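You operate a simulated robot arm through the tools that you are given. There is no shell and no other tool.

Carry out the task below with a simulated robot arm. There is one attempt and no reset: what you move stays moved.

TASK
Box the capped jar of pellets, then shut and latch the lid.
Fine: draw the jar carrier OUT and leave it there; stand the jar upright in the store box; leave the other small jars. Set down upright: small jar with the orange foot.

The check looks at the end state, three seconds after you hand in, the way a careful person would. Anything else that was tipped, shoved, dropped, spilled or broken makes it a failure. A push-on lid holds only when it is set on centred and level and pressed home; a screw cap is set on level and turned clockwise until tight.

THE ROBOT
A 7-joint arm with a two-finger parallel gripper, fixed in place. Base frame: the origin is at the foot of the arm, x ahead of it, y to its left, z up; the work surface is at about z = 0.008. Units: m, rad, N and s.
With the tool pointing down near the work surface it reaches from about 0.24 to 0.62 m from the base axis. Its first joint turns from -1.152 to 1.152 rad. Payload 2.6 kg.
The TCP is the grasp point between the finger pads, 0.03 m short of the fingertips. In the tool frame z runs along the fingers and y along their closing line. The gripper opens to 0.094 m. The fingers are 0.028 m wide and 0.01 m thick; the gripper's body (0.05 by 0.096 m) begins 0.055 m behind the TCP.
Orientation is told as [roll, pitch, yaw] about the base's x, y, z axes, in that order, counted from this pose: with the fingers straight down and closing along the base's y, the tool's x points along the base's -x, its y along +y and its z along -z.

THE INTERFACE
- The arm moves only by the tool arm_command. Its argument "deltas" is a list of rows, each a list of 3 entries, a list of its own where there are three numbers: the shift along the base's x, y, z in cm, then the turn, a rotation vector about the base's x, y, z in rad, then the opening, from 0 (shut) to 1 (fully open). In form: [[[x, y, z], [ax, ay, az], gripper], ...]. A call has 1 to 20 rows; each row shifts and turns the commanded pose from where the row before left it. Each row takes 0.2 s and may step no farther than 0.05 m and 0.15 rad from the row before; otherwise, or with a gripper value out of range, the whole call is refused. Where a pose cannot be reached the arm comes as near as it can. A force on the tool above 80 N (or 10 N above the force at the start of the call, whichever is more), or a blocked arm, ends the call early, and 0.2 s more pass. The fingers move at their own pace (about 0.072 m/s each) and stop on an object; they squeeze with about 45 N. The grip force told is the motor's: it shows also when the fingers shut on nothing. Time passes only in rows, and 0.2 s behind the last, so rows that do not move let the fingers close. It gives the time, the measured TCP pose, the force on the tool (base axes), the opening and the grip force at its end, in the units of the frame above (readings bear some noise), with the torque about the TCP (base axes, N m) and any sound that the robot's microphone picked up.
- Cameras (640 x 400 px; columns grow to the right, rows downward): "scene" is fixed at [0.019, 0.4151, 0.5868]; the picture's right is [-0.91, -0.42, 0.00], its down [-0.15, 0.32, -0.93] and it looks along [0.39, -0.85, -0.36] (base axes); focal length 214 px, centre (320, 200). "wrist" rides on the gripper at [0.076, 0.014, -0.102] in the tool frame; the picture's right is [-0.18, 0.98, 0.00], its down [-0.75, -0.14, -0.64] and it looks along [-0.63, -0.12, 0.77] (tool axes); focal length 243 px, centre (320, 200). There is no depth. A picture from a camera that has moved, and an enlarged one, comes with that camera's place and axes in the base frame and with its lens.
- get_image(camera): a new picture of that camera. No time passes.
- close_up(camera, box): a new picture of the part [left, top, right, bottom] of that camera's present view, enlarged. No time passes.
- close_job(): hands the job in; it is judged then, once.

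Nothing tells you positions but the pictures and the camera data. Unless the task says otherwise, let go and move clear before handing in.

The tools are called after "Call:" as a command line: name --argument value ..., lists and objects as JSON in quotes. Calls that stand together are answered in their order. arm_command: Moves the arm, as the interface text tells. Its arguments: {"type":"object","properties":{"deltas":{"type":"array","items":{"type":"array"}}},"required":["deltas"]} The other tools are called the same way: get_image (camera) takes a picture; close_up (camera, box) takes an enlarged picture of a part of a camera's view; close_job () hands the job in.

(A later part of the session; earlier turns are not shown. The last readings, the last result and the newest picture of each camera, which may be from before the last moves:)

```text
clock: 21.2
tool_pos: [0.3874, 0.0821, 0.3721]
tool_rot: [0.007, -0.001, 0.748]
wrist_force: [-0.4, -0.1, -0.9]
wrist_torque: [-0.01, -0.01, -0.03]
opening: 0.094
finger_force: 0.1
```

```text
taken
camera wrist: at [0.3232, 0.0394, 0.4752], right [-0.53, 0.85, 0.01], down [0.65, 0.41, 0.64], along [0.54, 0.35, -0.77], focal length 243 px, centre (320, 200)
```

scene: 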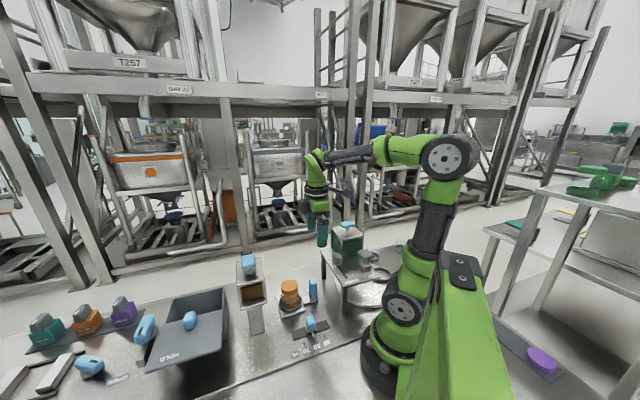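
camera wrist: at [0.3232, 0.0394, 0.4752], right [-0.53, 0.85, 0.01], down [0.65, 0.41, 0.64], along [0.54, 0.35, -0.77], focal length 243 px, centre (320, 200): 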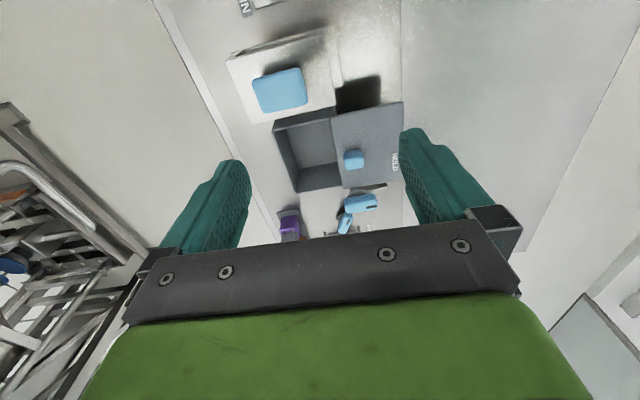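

Call:
close_up --camera "wrist" --box '[255, 85, 425, 245]'

Call:
close_up --camera "scene" --box '[120, 280, 240, 380]'

```text
2.50 times, centred on (340, 165) of wrist
camera zoom: at [0.3232, 0.0394, 0.4752], right [-0.53, 0.85, 0.01], down [0.65, 0.41, 0.64], along [0.54, 0.35, -0.77], focal length 606 px, centre (270, 288)
```

zoom: 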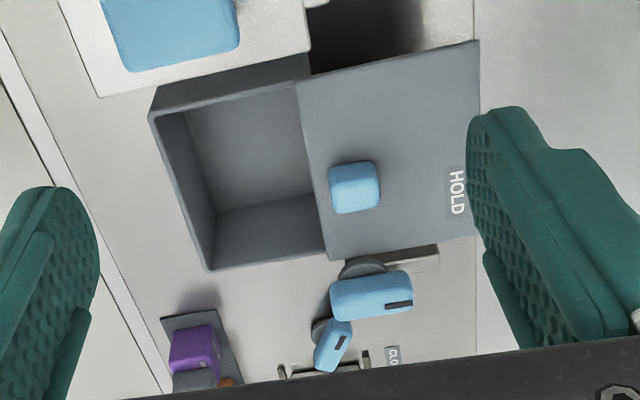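

```text
4.00 times, centred on (180, 330) of scene
camera zoom: at [0.019, 0.4151, 0.5868], right [-0.91, -0.42, 0.0], down [-0.15, 0.32, -0.93], along [0.39, -0.85, -0.36], focal length 858 px, centre (880, -320)
```

zoom: 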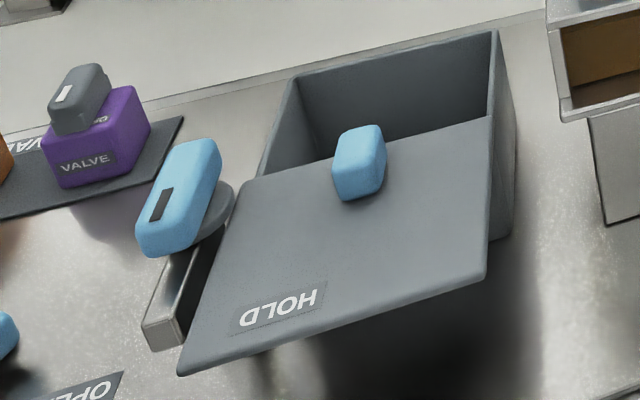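

The box walls top out at z ≈ 0.10, the lid at about 0.11, and the knob at about 0.14. The open bay is centred near (0.519, 0.146), so I'll go back and grasp the jar now.

Call:
arm_command --deltas '[[[-2, -4, 0], [-0.005, 0.005, 0], 1], [[-2, -4, 0], [0, 0, 0], 1], [[-1.75, -3.3, 0], [0, 0, 0], 1], [[0, 0, -4], [0, 0, 0], 1], [[0, 0, -4], [0, 0, 0], 1], [[0, 0, -4], [0, 0, 0], 1], [[0, 0, -4], [0, 0, 0], 1], [[0, 0, -4], [0, 0, 0], 1], [[0, 0, -4], [0, 0, 0], 1], [[0, 0, 0], [0, 0, 0], 1]]'

Call:
get_image --camera "wrist"

Call:
close_up --camera "scene" --box '[240, 230, 340, 330]'

```text
clock: 23.4
tool_pos: [0.3312, -0.0331, 0.1328]
tool_rot: [0.005, 0.005, 0.749]
wrist_force: [0.1, -0.1, 0.4]
wrist_torque: [-0.01, 0.0, 0.0]
opening: 0.0941
finger_force: 0.1
```

```text
taken
camera wrist: at [0.267, -0.0734, 0.2356], right [-0.53, 0.85, 0.0], down [0.65, 0.41, 0.64], along [0.54, 0.34, -0.77], focal length 243 px, centre (320, 200)
```

wrist: 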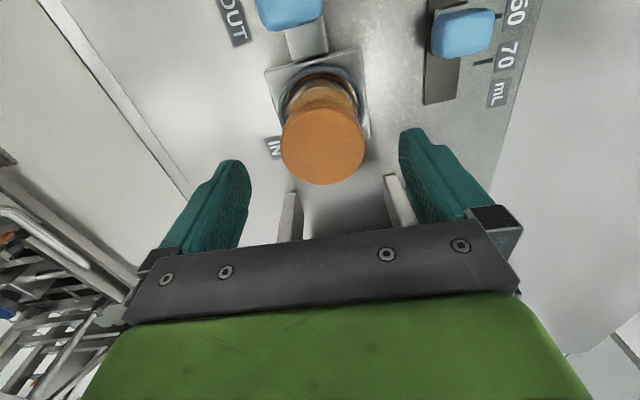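

```text
4.00 times, centred on (290, 280) of scene
camera zoom: at [0.019, 0.4151, 0.5868], right [-0.91, -0.42, 0.0], down [-0.15, 0.32, -0.93], along [0.39, -0.85, -0.36], focal length 858 px, centre (440, -120)
```

zoom: 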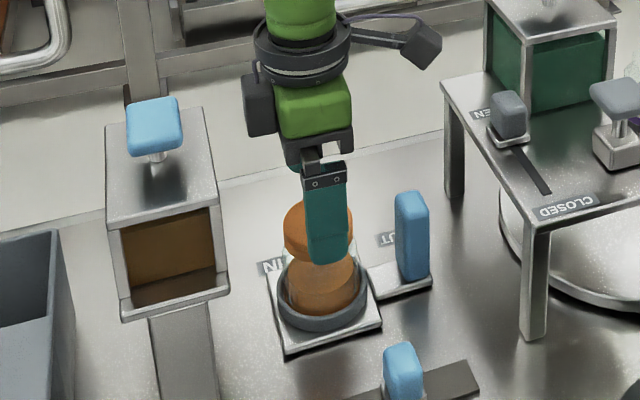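

Centred well. Descending to grip the jar body.

Call:
arm_command --deltas '[[[0, 0, -3], [0, 0, 0], 1], [[0, 0, -2.9], [0, 0, 0], 1], [[0, 0, 0], [0, 0, 0], 1], [[0, 0, 0], [0, 0, 0], 0.3], [[0, 0, 0], [0, 0, 0], 0.3], [[0, 0, 0], [0, 0, 0], 0.3]]'

Call:
get_image --camera "wrist"

Call:
close_up --camera "scene" --box '[250, 250, 330, 330]'

```text
clock: 24.8
tool_pos: [0.3318, -0.0328, 0.0731]
tool_rot: [0.007, 0.007, 0.75]
wrist_force: [-0.3, -0.2, -0.4]
wrist_torque: [-0.03, -0.01, 0.02]
opening: 0.058
finger_force: 44.7
```

```text
taken
camera wrist: at [0.2675, -0.0732, 0.1767], right [-0.54, 0.84, 0.01], down [0.65, 0.41, 0.64], along [0.54, 0.34, -0.77], focal length 243 px, centre (320, 200)
```

wrist: 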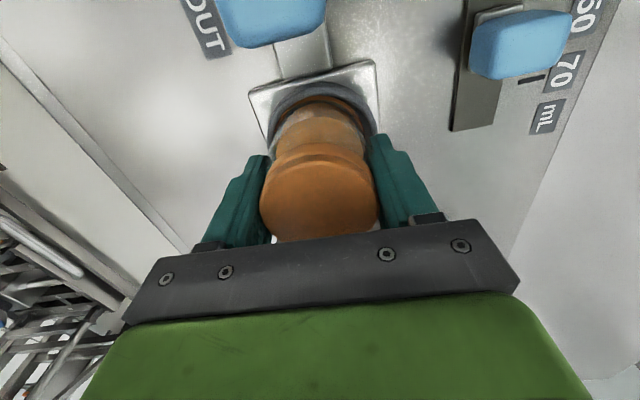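

```text
5.00 times, centred on (290, 290) of scene
camera zoom: at [0.019, 0.4151, 0.5868], right [-0.91, -0.42, 0.0], down [-0.15, 0.32, -0.93], along [0.39, -0.85, -0.36], focal length 1072 px, centre (470, -250)
```

zoom: 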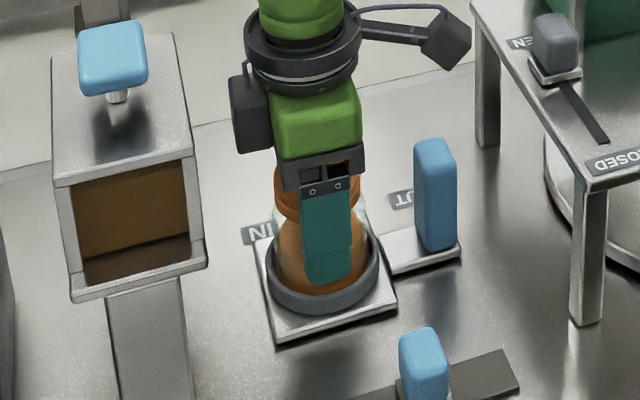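

Gripped evenly at 0.058. A gentle lift first, to check that the whole jar comes along.

Call:
arm_command --deltas '[[[0, 0, 0.5], [0, 0, 0], 0.3], [[0, 0, 1], [0, 0, 0], 0.3], [[0, 0, 2], [0, 0, 0], 0.3], [[0, 0, 2], [0, 0, 0], 0.3], [[0, 0, 0], [0, 0, 0], 0.3]]'

Call:
get_image --camera "wrist"

Call:
close_up --camera "scene" --box '[250, 240, 330, 330]'

```text
clock: 26.0
tool_pos: [0.3319, -0.0319, 0.1289]
tool_rot: [0.006, 0.008, 0.751]
wrist_force: [0.8, 0.1, 0.0]
wrist_torque: [0.01, 0.01, 0.04]
opening: 0.058
finger_force: 45.6
```

```text
taken
camera wrist: at [0.2669, -0.0736, 0.2314], right [-0.54, 0.84, 0.01], down [0.65, 0.41, 0.64], along [0.54, 0.34, -0.77], focal length 243 px, centre (320, 200)
```

wrist: 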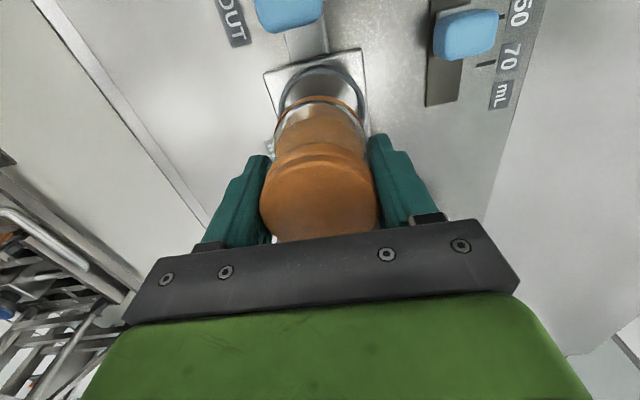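

```text
4.44 times, centred on (290, 285) of scene
camera zoom: at [0.019, 0.4151, 0.5868], right [-0.91, -0.42, 0.0], down [-0.15, 0.32, -0.93], along [0.39, -0.85, -0.36], focal length 953 px, centre (453, -178)
```

zoom: 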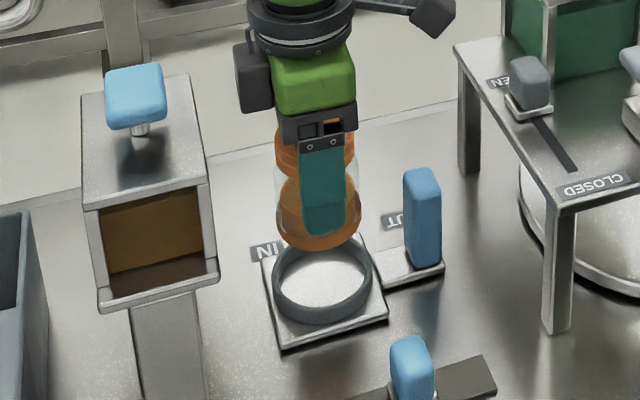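

The whole jar lifts cleanly, with its orange foot visible. I'll raise it high, then carry it over the box while turning the wrist so the fingers close mostly along the bay's long side.

Call:
arm_command --deltas '[[[0, 0, 3], [0, 0, 0], 0.3], [[0, 0, 4], [0, 0, 0], 0.3], [[0, 0, 4], [0, 0, 0], 0.3], [[0, 0, 4], [0, 0, 0], 0.3], [[0, 0, 4], [0, 0, 0], 0.3], [[0, 0, 2], [-0.006, -0.007, 0], 0.3], [[0, 0, 0], [0, 0, 0], 0.3]]'

Call:
arm_command --deltas '[[[1.435, 1.37, 0], [0, 0, -0.15], 0.3], [[1.435, 1.37, 0], [0, 0, -0.15], 0.3], [[1.435, 1.37, 0], [0, 0, -0.15], 0.3], [[1.435, 1.37, 0], [0, 0, -0.15], 0.3], [[1.435, 1.37, 0], [0, 0, -0.15], 0.3], [[1.435, 1.37, 0], [0, 0, -0.15], 0.3], [[1.435, 1.37, 0], [0, 0, -0.15], 0.3], [[1.435, 1.37, 0], [0, 0, -0.15], 0.3], [[1.435, 1.37, 0], [0, 0, -0.15], 0.3], [[1.435, 1.37, 0], [0, 0, -0.15], 0.3], [[1.435, 1.37, 0], [0, 0, -0.15], 0.3], [[1.435, 1.37, 0], [0, 0, -0.15], 0.3], [[1.435, 1.37, 0], [0, 0, -0.15], 0.3], [[0, 0, 0], [0, 0, 0], 0.3]]'

Call:
get_image --camera "wrist"

Call:
get_image --camera "scene"

```text
clock: 27.6
tool_pos: [0.3316, -0.0328, 0.3387]
tool_rot: [-0.004, 0.005, 0.75]
wrist_force: [0.3, 0.1, 0.6]
wrist_torque: [-0.01, -0.03, 0.02]
opening: 0.0581
finger_force: 45.0
```

```text
clock: 30.6
tool_pos: [0.5139, 0.1416, 0.3389]
tool_rot: [-0.003, 0.005, -1.149]
wrist_force: [-0.8, 0.6, 0.8]
wrist_torque: [0.02, -0.03, 0.01]
opening: 0.0582
finger_force: 45.0
out of reach, approached as far as the arm can: row 13
```

```text
taken
camera wrist: at [0.4955, 0.2165, 0.4411], right [0.97, 0.23, 0.0], down [0.18, -0.75, 0.64], along [0.15, -0.62, -0.77], focal length 243 px, centre (320, 200)
```

wrist: 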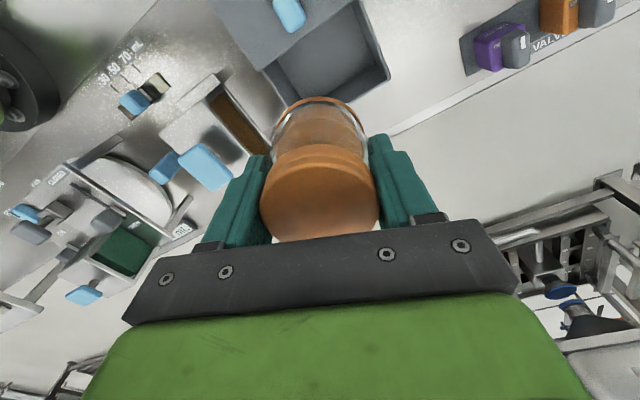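

```text
taken
```

scene: 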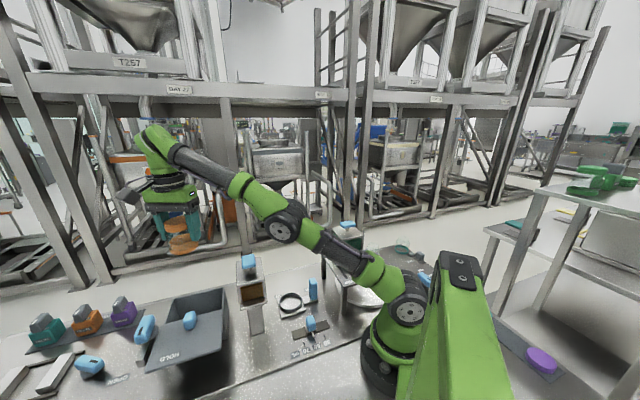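

At this height the arm is at its reach limit, so I'll come down and then correct the position over the bay.

Call:
arm_command --deltas '[[[0, 0, -4], [0, 0, 0], 0.3], [[0, 0, -4], [0, 0, 0], 0.3], [[0, 0, -3], [0, 0, 0], 0.3], [[0, 0, 0], [0, 0, 0], 0.3]]'

Call:
get_image --camera "wrist"

Call:
close_up --camera "scene" --box '[110, 200, 270, 380]'

```text
clock: 31.6
tool_pos: [0.5123, 0.1397, 0.2279]
tool_rot: [-0.003, 0.007, -1.15]
wrist_force: [0.4, 0.3, 0.3]
wrist_torque: [0.03, -0.01, 0.05]
opening: 0.0579
finger_force: 45.1
```

```text
taken
camera wrist: at [0.495, 0.216, 0.3309], right [0.97, 0.23, 0.0], down [0.18, -0.75, 0.64], along [0.15, -0.62, -0.77], focal length 243 px, centre (320, 200)
```

wrist: 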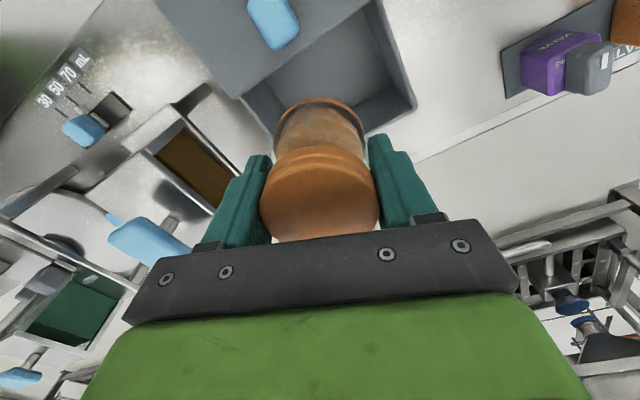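

```text
2.22 times, centred on (190, 290) of scene
camera zoom: at [0.019, 0.4151, 0.5868], right [-0.91, -0.42, 0.0], down [-0.15, 0.32, -0.93], along [0.39, -0.85, -0.36], focal length 477 px, centre (609, 0)
```

zoom: 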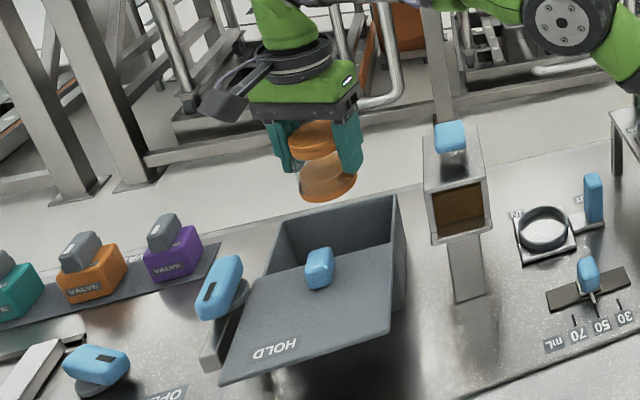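

The jar hangs above the bay. I'll nudge it to centre and lower it between lid edge and rear wall.

Call:
arm_command --deltas '[[[0.45, 0.75, 0], [0.003, -0.006, 0], 0.3], [[0, 0, -3], [0, 0, 0], 0.3], [[0, 0, -3], [0, 0, 0], 0.3], [[0, 0, 0], [0, 0, 0], 0.3]]'

Call:
get_image --camera "wrist"

Call:
close_up --camera "scene" --box '[120, 230, 240, 380]'

```text
clock: 32.6
tool_pos: [0.5177, 0.1472, 0.1683]
tool_rot: [0.003, 0.006, -1.148]
wrist_force: [-0.4, 0.4, -0.7]
wrist_torque: [-0.03, 0.0, 0.06]
opening: 0.058
finger_force: 45.3
```

```text
taken
camera wrist: at [0.4993, 0.2234, 0.2707], right [0.97, 0.23, 0.0], down [0.18, -0.75, 0.64], along [0.15, -0.62, -0.77], focal length 243 px, centre (320, 200)
```

wrist: 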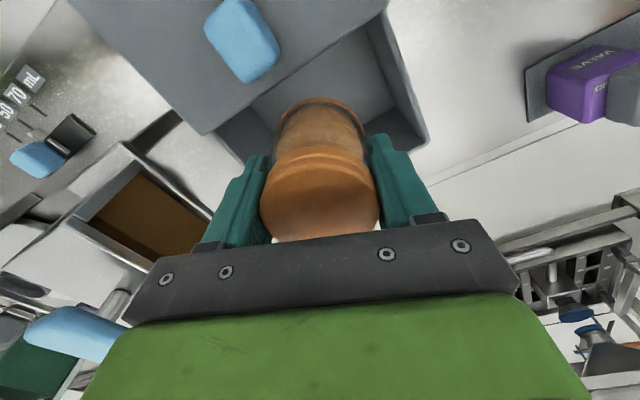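

```text
2.67 times, centred on (180, 305) of scene
camera zoom: at [0.019, 0.4151, 0.5868], right [-0.91, -0.42, 0.0], down [-0.15, 0.32, -0.93], along [0.39, -0.85, -0.36], focal length 572 px, centre (693, -80)
```

zoom: 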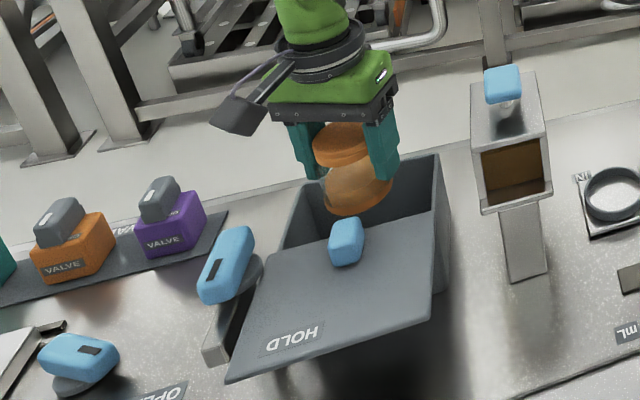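

Call:
arm_command --deltas '[[[0, 0, -3], [0, 0, 0], 0.3], [[0, 0, -3], [0, 0, 0], 0.3], [[0, 0, 0], [0, 0, 0], 0.3]]'

Call:
get_image --camera "wrist"

Call:
close_up --camera "scene" --box '[120, 230, 240, 380]'

```text
clock: 33.4
tool_pos: [0.5177, 0.1488, 0.1069]
tool_rot: [0.005, 0.005, -1.151]
wrist_force: [-0.4, 0.1, -0.2]
wrist_torque: [-0.02, -0.04, 0.01]
opening: 0.0578
finger_force: 44.8
```

```text
taken
camera wrist: at [0.4998, 0.2237, 0.2103], right [0.97, 0.23, 0.0], down [0.18, -0.75, 0.64], along [0.15, -0.62, -0.77], focal length 243 px, centre (320, 200)
```

wrist: 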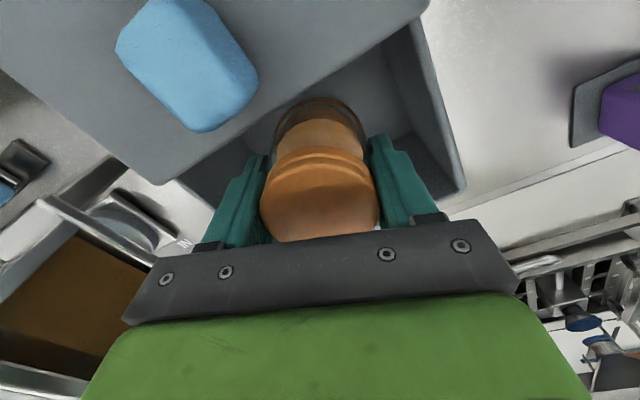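

```text
2.67 times, centred on (180, 305) of scene
camera zoom: at [0.019, 0.4151, 0.5868], right [-0.91, -0.42, 0.0], down [-0.15, 0.32, -0.93], along [0.39, -0.85, -0.36], focal length 572 px, centre (693, -80)
```

zoom: 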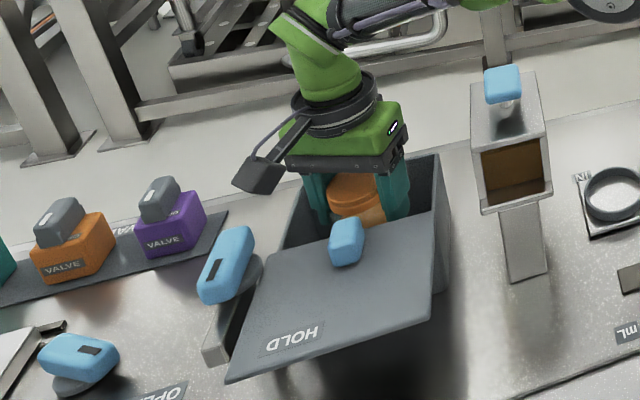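

Call:
arm_command --deltas '[[[0, 0, -2], [0, 0, 0], 0.3], [[0, 0, -1], [0, 0, 0], 0.3], [[0, 0, -0.4], [0, 0, 0], 0.3], [[0, 0, -0.3], [0, 0, 0], 0.3], [[0, 0, 0], [0, 0, 0], 0.3]]'

Call:
get_image --camera "wrist"

Call:
close_up --camera "scene" --box '[120, 230, 240, 380]'

```text
clock: 34.6
tool_pos: [0.5175, 0.1476, 0.0695]
tool_rot: [0.004, 0.006, -1.15]
wrist_force: [0.5, -0.7, -0.9]
wrist_torque: [0.0, -0.04, 0.01]
opening: 0.058
finger_force: 45.2
```

```text
taken
camera wrist: at [0.4995, 0.2234, 0.1734], right [0.97, 0.23, 0.0], down [0.18, -0.75, 0.64], along [0.15, -0.62, -0.77], focal length 243 px, centre (320, 200)
```

wrist: 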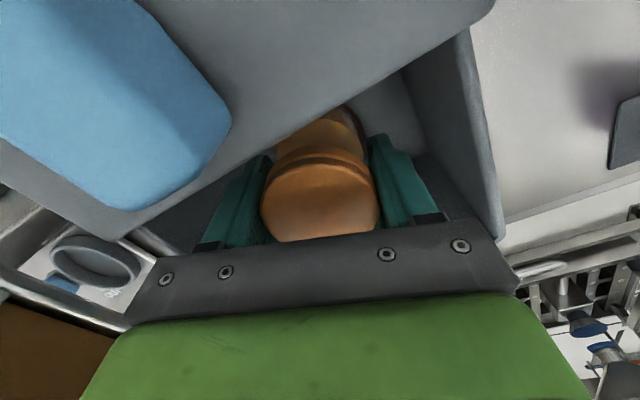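

```text
2.67 times, centred on (180, 305) of scene
camera zoom: at [0.019, 0.4151, 0.5868], right [-0.91, -0.42, 0.0], down [-0.15, 0.32, -0.93], along [0.39, -0.85, -0.36], focal length 572 px, centre (693, -80)
```

zoom: 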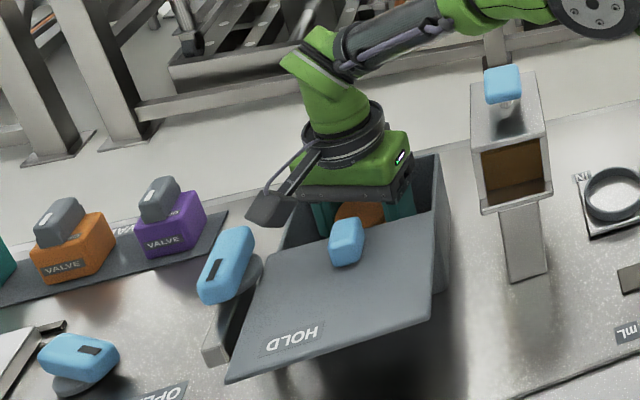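

No floor contact yet at z = 0.0695. I'll continue in small steps.

Call:
arm_command --deltas '[[[0, 0, -0.3], [0, 0, 0], 0.3], [[0, 0, -0.3], [0, 0, 0], 0.3], [[0, 0, 0], [0, 0, 0], 0.3]]'

```text
clock: 35.4
tool_pos: [0.5176, 0.1474, 0.0693]
tool_rot: [0.011, 0.005, -1.151]
wrist_force: [-11.7, -4.6, 37.3]
wrist_torque: [-0.23, 0.89, 0.03]
opening: 0.0583
finger_force: 44.8
```

The jar has touched the box floor, with the force under its base. I'll ease off the pressure, then open moderately to release it.

Call:
arm_command --deltas '[[[0, 0, 0.45], [0, 0, 0], 0.3], [[0, 0, 0], [0, 0, 0], 0.3]]'

Call:
arm_command --deltas '[[[0, 0, 0], [0, 0, 0], 0.65], [[0, 0, 0], [0, 0, 0], 0.75], [[0, 0, 0], [0, 0, 0], 0.75], [[0, 0, 0], [0, 0, 0], 0.75]]'

Call:
get_image --camera "wrist"

```text
clock: 36.0
tool_pos: [0.517, 0.147, 0.0701]
tool_rot: [0.004, 0.004, -1.149]
wrist_force: [3.3, 1.0, 8.3]
wrist_torque: [0.23, -0.36, 0.02]
opening: 0.0581
finger_force: 44.9
```

```text
clock: 37.0
tool_pos: [0.5176, 0.1483, 0.0698]
tool_rot: [0.005, 0.004, -1.149]
wrist_force: [0.4, 0.2, -0.2]
wrist_torque: [-0.01, 0.0, -0.02]
opening: 0.0703
finger_force: 0.0
```

```text
taken
camera wrist: at [0.4996, 0.2232, 0.1724], right [0.97, 0.23, 0.0], down [0.18, -0.75, 0.64], along [0.15, -0.62, -0.77], focal length 243 px, centre (320, 200)
```

wrist: 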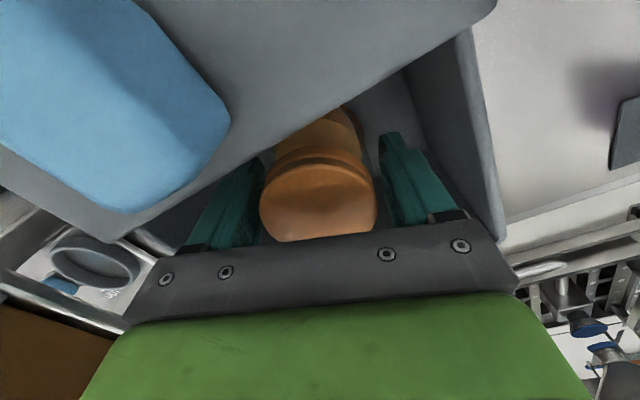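

The jar stands free. I'll lift straight up out of the box and look.

Call:
arm_command --deltas '[[[0, 0, 1], [0, 0, 0], 0.75], [[0, 0, 2], [0, 0, 0], 0.75], [[0, 0, 3], [0, 0, 0], 0.75], [[0, 0, 4], [0, 0, 0], 0.75], [[0, 0, 4], [0, 0, 0], 0.75], [[0, 0, 4], [0, 0, 0], 0.75], [[0, 0, 0], [0, 0, 0], 0.75]]'

Call:
get_image --camera "wrist"

Call:
close_up --camera "scene" --box '[100, 270, 240, 380]'

```text
clock: 38.6
tool_pos: [0.5176, 0.1491, 0.2504]
tool_rot: [0.005, 0.006, -1.151]
wrist_force: [0.6, -0.6, 0.1]
wrist_torque: [0.0, 0.0, 0.02]
opening: 0.0705
finger_force: 0.0
```

```text
taken
camera wrist: at [0.5, 0.224, 0.3524], right [0.97, 0.23, 0.0], down [0.18, -0.75, 0.64], along [0.15, -0.62, -0.77], focal length 243 px, centre (320, 200)
```

wrist: 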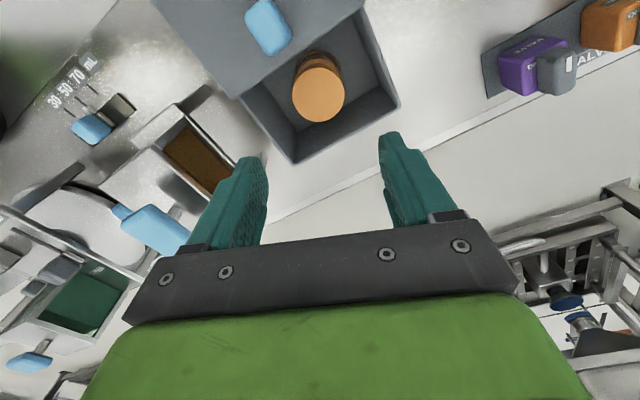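

```text
3.64 times, centred on (170, 325) of scene
camera zoom: at [0.019, 0.4151, 0.5868], right [-0.91, -0.42, 0.0], down [-0.15, 0.32, -0.93], along [0.39, -0.85, -0.36], focal length 780 px, centre (866, -254)
```

zoom: 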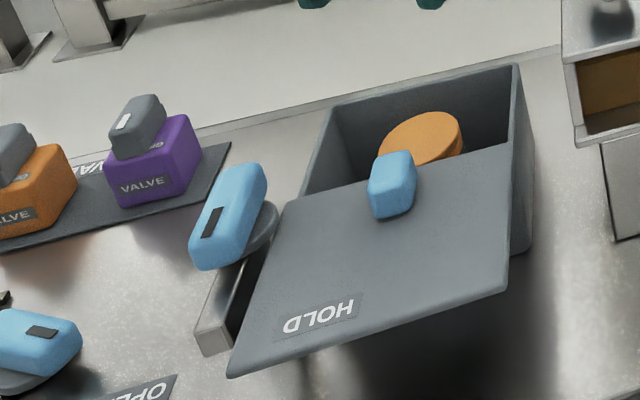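

The jar stands upright in the box with its cap below the rim. Next I'll take hold of the lid knob at about (0.467, 0.198, 0.125), with the fingers closing along the lid's width.

Call:
arm_command --deltas '[[[-1.7, 1.65, 0], [-0.004, -0.004, 0.11], 0.75], [[-1.7, 1.65, 0], [0, 0, 0.11], 0.75], [[-1.66, 1.64, 0], [0, 0, 0.11], 0.75], [[0, 0, -4], [0, 0, 0], 0.75], [[0, 0, 0], [0, 0, 0], 0.75]]'

Call:
get_image --camera "wrist"

Call:
close_up --camera "scene" --box '[120, 230, 260, 370]'

```text
clock: 39.8
tool_pos: [0.4665, 0.1971, 0.2075]
tool_rot: [0.007, 0.0, -0.818]
wrist_force: [0.5, -0.3, -0.4]
wrist_torque: [0.0, -0.01, 0.03]
opening: 0.0704
finger_force: 0.1
```

```text
taken
camera wrist: at [0.4252, 0.2631, 0.3108], right [0.84, 0.54, 0.01], down [0.41, -0.65, 0.64], along [0.35, -0.54, -0.77], focal length 243 px, centre (320, 200)
```

wrist: 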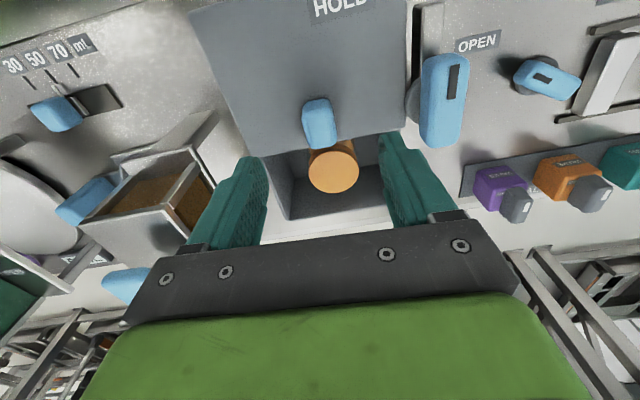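

```text
2.86 times, centred on (190, 300) of scene
camera zoom: at [0.019, 0.4151, 0.5868], right [-0.91, -0.42, 0.0], down [-0.15, 0.32, -0.93], along [0.39, -0.85, -0.36], focal length 613 px, centre (691, -86)
```

zoom: 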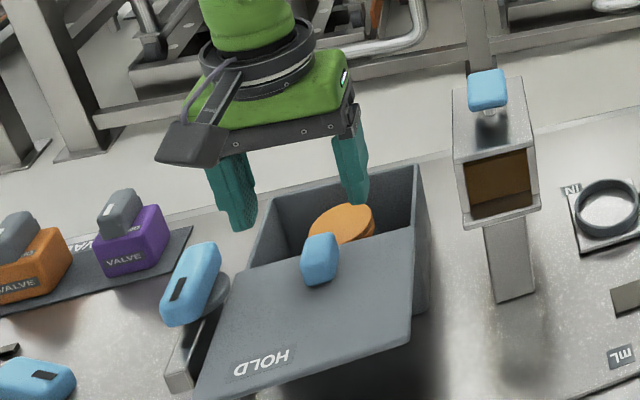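

Call:
arm_command --deltas '[[[0, 0, -3], [0, 0, 0], 0.75], [[0, 0, -2], [0, 0, 0], 0.75], [[0, 0, -1.2], [0, 0, 0], 0.75], [[0, 0, 0], [0, 0, 0], 0.1], [[0, 0, 0], [0, 0, 0], 0.1], [[0, 0, 0], [0, 0, 0], 0.1], [[0, 0, 0], [0, 0, 0], 0.1]]'

Call:
get_image --camera "wrist"

Call:
close_up --camera "scene" --box '[120, 230, 260, 370]'

```text
clock: 41.4
tool_pos: [0.4669, 0.1962, 0.1477]
tool_rot: [0.005, -0.001, -0.817]
wrist_force: [-2.3, -3.5, -0.1]
wrist_torque: [0.04, 0.58, 1.35]
opening: 0.0243
finger_force: 44.9
```

```text
taken
camera wrist: at [0.4252, 0.2633, 0.2495], right [0.84, 0.54, 0.0], down [0.41, -0.65, 0.64], along [0.35, -0.54, -0.77], focal length 243 px, centre (320, 200)
```

wrist: 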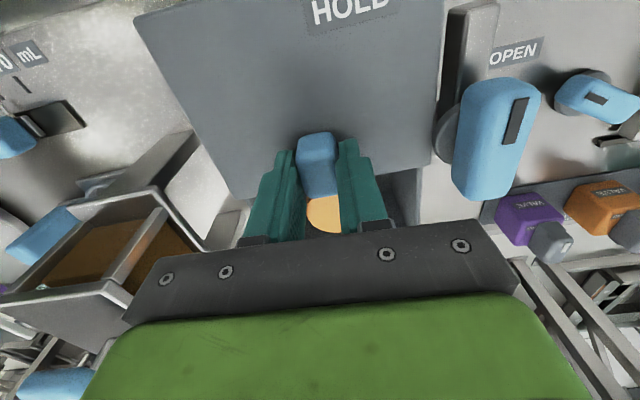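

```text
2.86 times, centred on (190, 300) of scene
camera zoom: at [0.019, 0.4151, 0.5868], right [-0.91, -0.42, 0.0], down [-0.15, 0.32, -0.93], along [0.39, -0.85, -0.36], focal length 613 px, centre (691, -86)
```

zoom: 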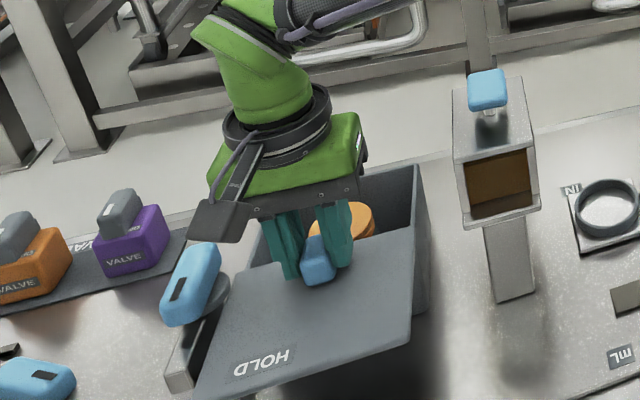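

The knob is gripped. I'll slide the lid 2 cm toward (+x, -y) and watch the forces.

Call:
arm_command --deltas '[[[0, 0, 0], [0, 0, 0.02], 0.1], [[0.69, -0.73, 0], [0, 0, 0], 0.1], [[0.69, -0.73, 0], [0, 0, 0], 0.1], [[0, 0, 0], [0, 0, 0], 0.1]]'

Call:
get_image --camera "wrist"

Call:
close_up --camera "scene" --box '[120, 230, 260, 370]'

```text
clock: 42.4
tool_pos: [0.4803, 0.184, 0.147]
tool_rot: [0.007, -0.001, -0.797]
wrist_force: [6.0, 6.5, -10.8]
wrist_torque: [-0.29, 0.09, 1.08]
opening: 0.0236
finger_force: 45.0
```

```text
taken
camera wrist: at [0.4375, 0.2486, 0.2496], right [0.83, 0.56, 0.01], down [0.42, -0.64, 0.64], along [0.36, -0.53, -0.77], focal length 243 px, centre (320, 200)
```

wrist: 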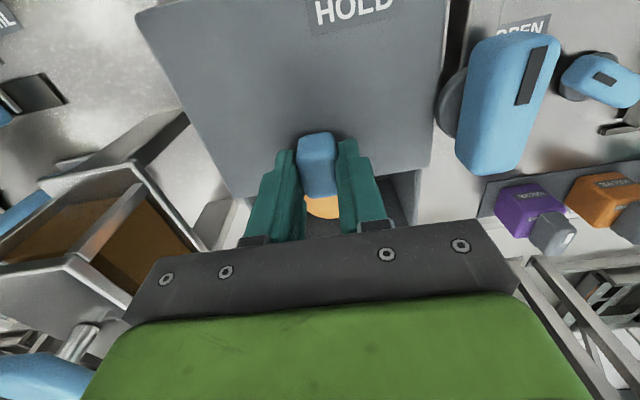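

```text
2.86 times, centred on (190, 300) of scene
camera zoom: at [0.0191, 0.4152, 0.5867], right [-0.91, -0.42, 0.0], down [-0.15, 0.32, -0.93], along [0.39, -0.85, -0.36], focal length 613 px, centre (691, -86)
```

zoom: 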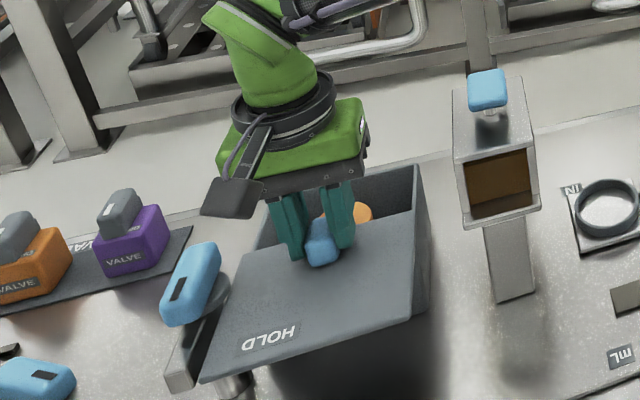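

The lid slides smoothly, so I'll continue.

Call:
arm_command --deltas '[[[0.86, -0.91, 0], [0, 0, 0.01], 0.1], [[0.86, -0.91, 0], [0, 0, 0.01], 0.1], [[0.86, -0.91, 0], [0, 0, 0], 0.1], [[0.86, -0.91, 0], [0, 0, 0], 0.1], [[0, 0, 0], [0, 0, 0], 0.1]]'

Call:
get_image --camera "wrist"

Call:
close_up --camera "scene" --box '[120, 230, 260, 370]'

```text
clock: 43.6
tool_pos: [0.5139, 0.15, 0.1467]
tool_rot: [0.011, 0.004, -0.776]
wrist_force: [30.7, 31.1, -24.4]
wrist_torque: [-0.33, -0.29, -0.91]
opening: 0.0237
finger_force: 45.7
```

```text
taken
camera wrist: at [0.4702, 0.2127, 0.25], right [0.82, 0.57, 0.01], down [0.44, -0.63, 0.64], along [0.37, -0.52, -0.77], focal length 243 px, centre (320, 200)
```

wrist: 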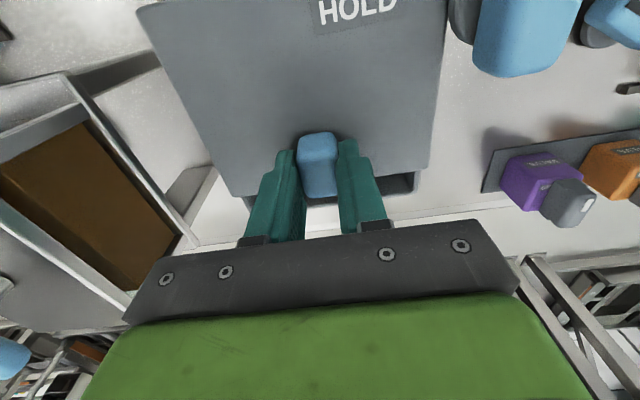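

```text
2.86 times, centred on (190, 300) of scene
camera zoom: at [0.0192, 0.4152, 0.5867], right [-0.91, -0.42, 0.0], down [-0.15, 0.32, -0.93], along [0.39, -0.85, -0.36], focal length 613 px, centre (691, -86)
```

zoom: 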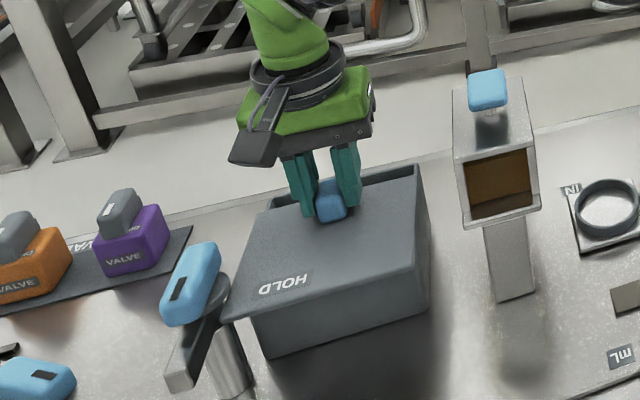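

The lid follows a line rotated slightly from my guess, so a sideways load has built up. I'll relieve it and continue along the corrected direction.

Call:
arm_command --deltas '[[[0.28, 0.28, 0.1], [0, 0, -0.01], 0.1], [[0, 0, 0], [0, 0, 0], 0.1], [[0.55, -0.54, 0], [0, 0, 0], 0.1], [[0.55, -0.54, 0], [0, 0, 0], 0.1], [[0, 0, 0], [0, 0, 0], 0.1]]'

Call:
get_image --camera "wrist"

Call:
close_up --camera "scene" --box '[120, 260, 240, 360]'

```text
clock: 44.8
tool_pos: [0.528, 0.1367, 0.1479]
tool_rot: [0.0, -0.001, -0.792]
wrist_force: [-6.1, -6.2, -15.3]
wrist_torque: [0.65, 1.06, 0.67]
opening: 0.0233
finger_force: 45.4
```

```text
taken
camera wrist: at [0.4855, 0.2012, 0.2498], right [0.83, 0.56, 0.0], down [0.43, -0.64, 0.64], along [0.36, -0.53, -0.77], focal length 243 px, centre (320, 200)
```

wrist: 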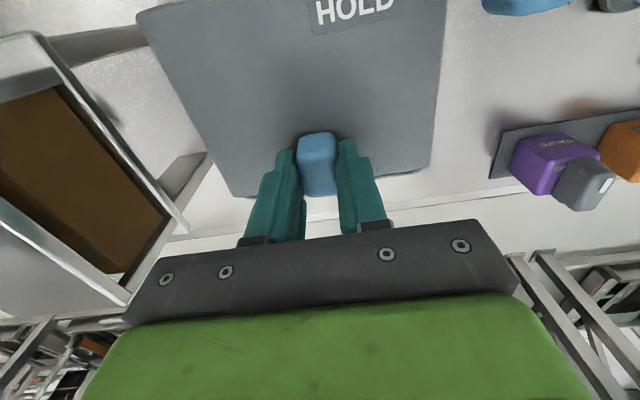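

```text
4.00 times, centred on (180, 310) of scene
camera zoom: at [0.0191, 0.4151, 0.5868], right [-0.91, -0.42, 0.0], down [-0.15, 0.32, -0.93], along [0.39, -0.85, -0.36], focal length 858 px, centre (880, -240)
```

zoom: 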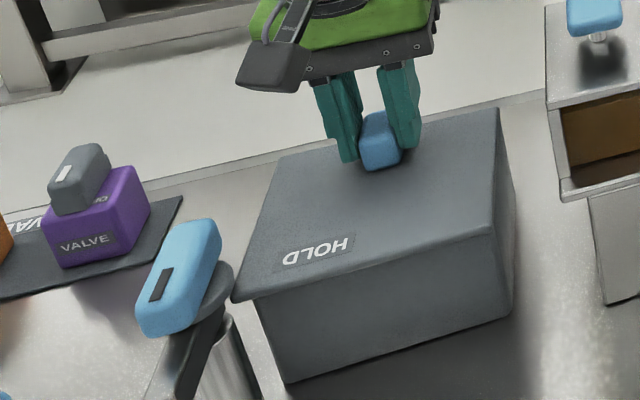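

The lid looks almost closed. I'll push on until it meets its stop.

Call:
arm_command --deltas '[[[0.29, -0.28, 0], [0, 0, 0], 0.1], [[0.29, -0.28, 0], [0, 0, 0], 0.1], [[0.29, -0.28, 0], [0, 0, 0], 0.1], [[0, 0, 0], [0, 0, 0], 0.1]]'

Call:
get_image --camera "wrist"

Call:
close_up --camera "scene" --box '[120, 260, 240, 360]'

```text
clock: 45.8
tool_pos: [0.5374, 0.127, 0.1466]
tool_rot: [0.001, 0.001, -0.79]
wrist_force: [-14.8, -16.8, -9.1]
wrist_torque: [-0.08, 0.65, 0.54]
opening: 0.0233
finger_force: 45.2
```

```text
taken
camera wrist: at [0.4937, 0.1928, 0.2498], right [0.83, 0.56, 0.0], down [0.43, -0.64, 0.64], along [0.36, -0.53, -0.77], focal length 243 px, centre (320, 200)
```

wrist: 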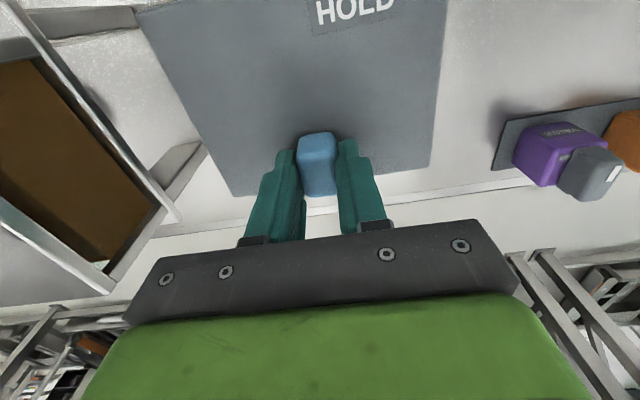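

```text
4.00 times, centred on (180, 310) of scene
camera zoom: at [0.019, 0.4151, 0.5868], right [-0.91, -0.42, 0.0], down [-0.15, 0.32, -0.93], along [0.39, -0.85, -0.36], focal length 858 px, centre (880, -240)
```

zoom: 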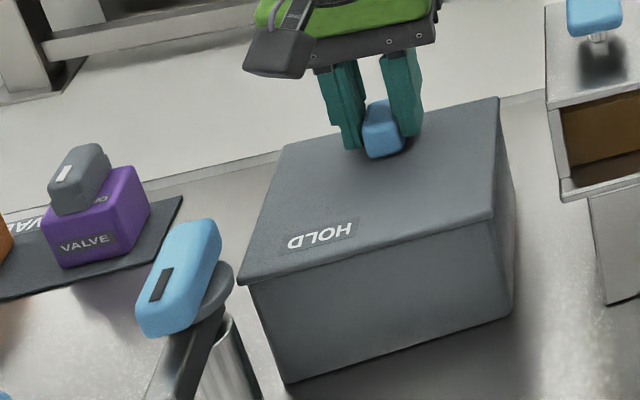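

Call:
arm_command --deltas '[[[-0.15, -0.15, 0], [0, 0, 0], 0.1], [[0.29, -0.28, 0], [0, 0, 0], 0.1], [[0.29, -0.28, 0], [0, 0, 0], 0.1], [[0, 0, 0], [0, 0, 0], 0.1]]'

Call:
close_up --camera "scene" --box '[120, 260, 240, 360]'

```text
clock: 46.8
tool_pos: [0.5391, 0.1268, 0.1474]
tool_rot: [0.005, 0.014, -0.792]
wrist_force: [-36.5, 2.6, -1.2]
wrist_torque: [-0.66, 0.2, 0.39]
opening: 0.0236
finger_force: 44.9
```

```text
4.00 times, centred on (180, 310) of scene
camera zoom: at [0.0189, 0.4151, 0.5868], right [-0.91, -0.42, 0.0], down [-0.15, 0.32, -0.93], along [0.39, -0.85, -0.36], focal length 858 px, centre (880, -240)
```

zoom: 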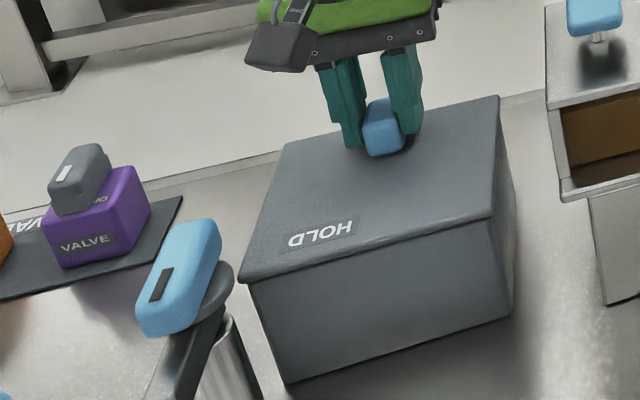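

The lid is against its closed stop. I'll release the knob, lift away, and then study the latch.

Call:
arm_command --deltas '[[[-0.3, 0.15, 0], [0, 0, 0], 0.1], [[0, 0, 0], [0, 0, 0], 0.5], [[0, 0, 0], [0, 0, 0], 0.6], [[0, 0, 2], [0, 0, 0], 0.6], [[0, 0, 4], [0, 0, 0], 0.6], [[0, 0, 4], [0, 0, 0], 0.6], [[-3, 3, 2], [0, 0, 0], 0.6], [[-3, 3, 0], [0, 0, 0], 0.6], [[0, 0, 0], [0, 0, 0], 0.6]]'

Call:
get_image --camera "wrist"

Call:
close_up --camera "scene" --box '[110, 280, 230, 380]'

```text
clock: 48.8
tool_pos: [0.4794, 0.1847, 0.2674]
tool_rot: [0.007, -0.001, -0.791]
wrist_force: [0.0, -1.5, 0.9]
wrist_torque: [-0.02, -0.01, -0.01]
opening: 0.0564
finger_force: 0.1
```

```text
taken
camera wrist: at [0.4355, 0.2486, 0.371], right [0.83, 0.56, 0.01], down [0.43, -0.64, 0.64], along [0.36, -0.53, -0.77], focal length 243 px, centre (320, 200)
```

wrist: 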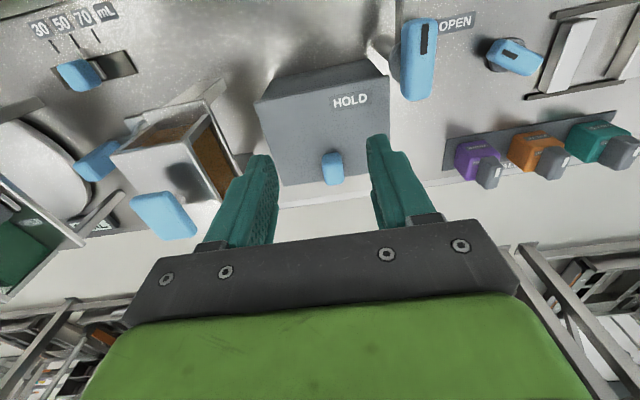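

```text
4.00 times, centred on (170, 330) of scene
camera zoom: at [0.0189, 0.4151, 0.5868], right [-0.91, -0.42, 0.0], down [-0.15, 0.32, -0.93], along [0.39, -0.85, -0.36], focal length 858 px, centre (920, -320)
```

zoom: 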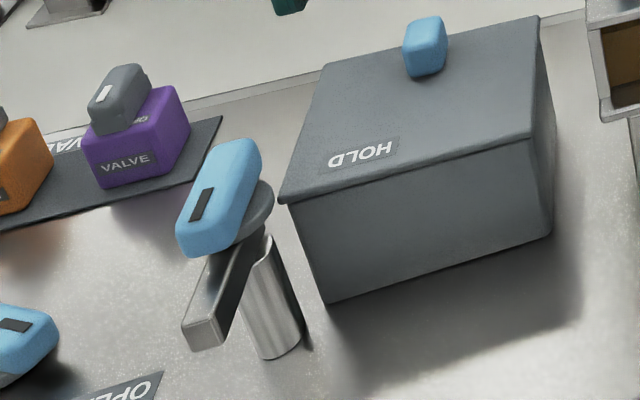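

The lid is fully shut. Its latch is a lever on a post near (0.525, 0.257), with a tongue pointing to the front (FREE) that must swing over the lid to HOLD, so I'll look closely at it.

Call:
close_up --camera "wrist" --box '[350, 0, 480, 120]'

Call:
close_up --camera "scene" --box '[140, 305, 200, 375]'

```text
3.33 times, centred on (415, 60) of wrist
camera zoom: at [0.4355, 0.2486, 0.371], right [0.83, 0.56, 0.01], down [0.43, -0.64, 0.64], along [0.36, -0.53, -0.77], focal length 809 px, centre (3, 667)
```

zoom: 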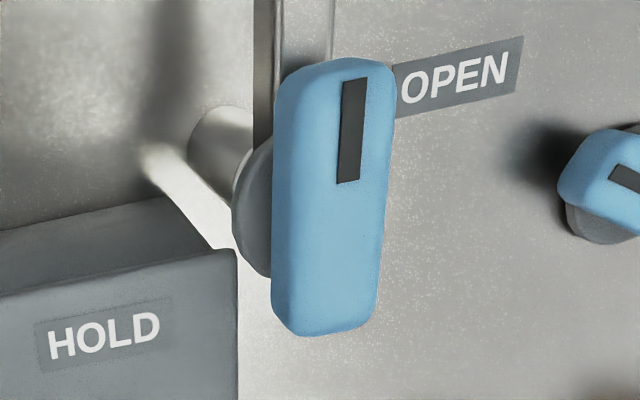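

```text
5.71 times, centred on (170, 340) of scene
camera zoom: at [0.0189, 0.4151, 0.5868], right [-0.91, -0.42, 0.0], down [-0.15, 0.32, -0.93], along [0.39, -0.85, -0.36], focal length 1226 px, centre (1177, -600)
```

zoom: 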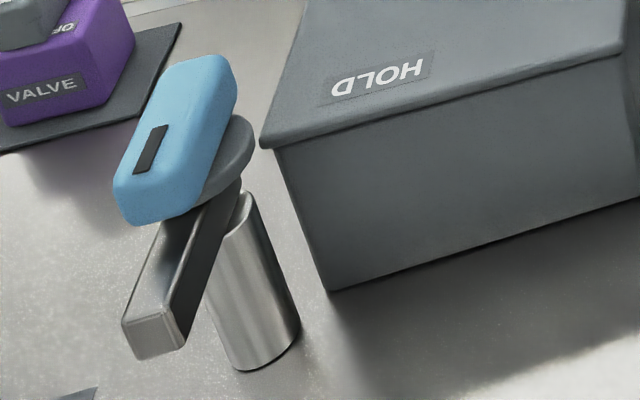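

The lever's top is at z ≈ 0.15, centred on its pivot at (0.525, 0.258). It points at FREE (about 134°), and HOLD lies at about 255° seen from the pivot, so it needs roughly 2.1 rad counter-clockwise. I'll move above the lever first.

Call:
arm_command --deltas '[[[2.3, 3.7, 0], [-0.003, 0.003, 0.015], 0.6], [[2.25, 3.7, -1], [0, 0, 0], 0.6], [[0, 0, -3], [0, 0, 0], 0.6], [[0, 0, 0], [0, 0, 0], 0.6]]'

Call:
get_image --camera "wrist"

Call:
close_up --camera "scene" --box '[100, 230, 220, 370]'

```text
clock: 49.8
tool_pos: [0.5142, 0.251, 0.2292]
tool_rot: [0.002, 0.001, -0.776]
wrist_force: [0.5, 0.0, 0.3]
wrist_torque: [0.02, -0.01, 0.0]
opening: 0.0563
finger_force: 0.1
out of reach, approached as far as the arm can: row 2
```

```text
taken
camera wrist: at [0.4709, 0.316, 0.3313], right [0.82, 0.57, 0.0], down [0.44, -0.63, 0.64], along [0.37, -0.52, -0.77], focal length 243 px, centre (320, 200)
```

wrist: 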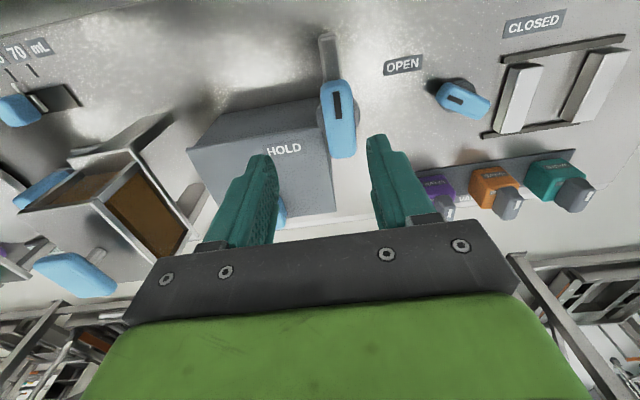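

```text
2.86 times, centred on (160, 300) of scene
camera zoom: at [0.019, 0.4151, 0.5868], right [-0.91, -0.42, 0.0], down [-0.15, 0.32, -0.93], along [0.39, -0.85, -0.36], focal length 613 px, centre (777, -86)
```

zoom: 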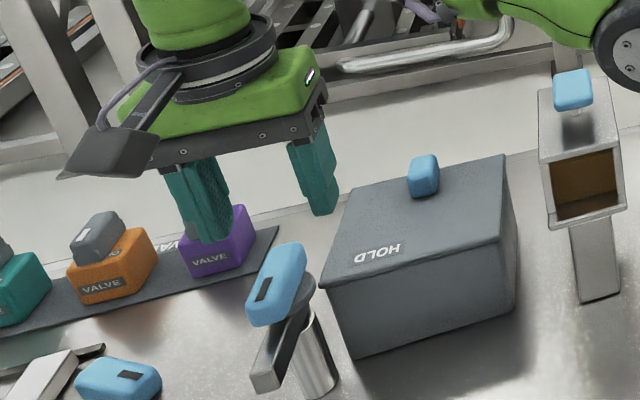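

Call:
arm_command --deltas '[[[1.1, 0.75, -3], [0, 0, 0], 0.6], [[0, 0, 0], [0, 0, 0], 0.6]]'

Call:
close_up --camera "wrist" --box '[240, 40, 400, 200]'

Call:
close_up --camera "scene" --box '[100, 250, 200, 360]'

```text
clock: 50.4
tool_pos: [0.5254, 0.2586, 0.2007]
tool_rot: [0.003, 0.0, -0.774]
wrist_force: [0.2, -0.1, 0.4]
wrist_torque: [0.01, -0.04, -0.03]
opening: 0.0565
finger_force: 0.0
```

```text
2.50 times, centred on (320, 120) of wrist
camera zoom: at [0.4813, 0.323, 0.3019], right [0.82, 0.57, 0.0], down [0.44, -0.63, 0.64], along [0.37, -0.52, -0.77], focal length 606 px, centre (320, 400)
```

zoom: 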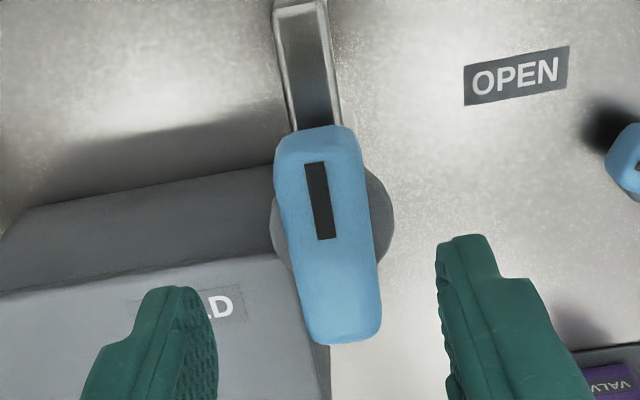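

```text
3.64 times, centred on (150, 305) of scene
camera zoom: at [0.019, 0.4151, 0.5868], right [-0.91, -0.42, 0.0], down [-0.15, 0.32, -0.93], along [0.39, -0.85, -0.36], focal length 780 px, centre (938, -182)
```

zoom: 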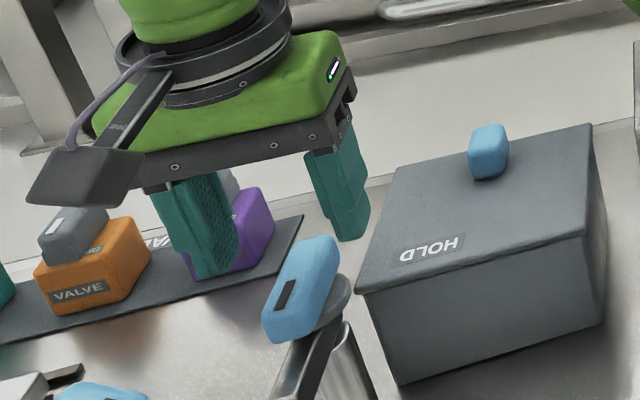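

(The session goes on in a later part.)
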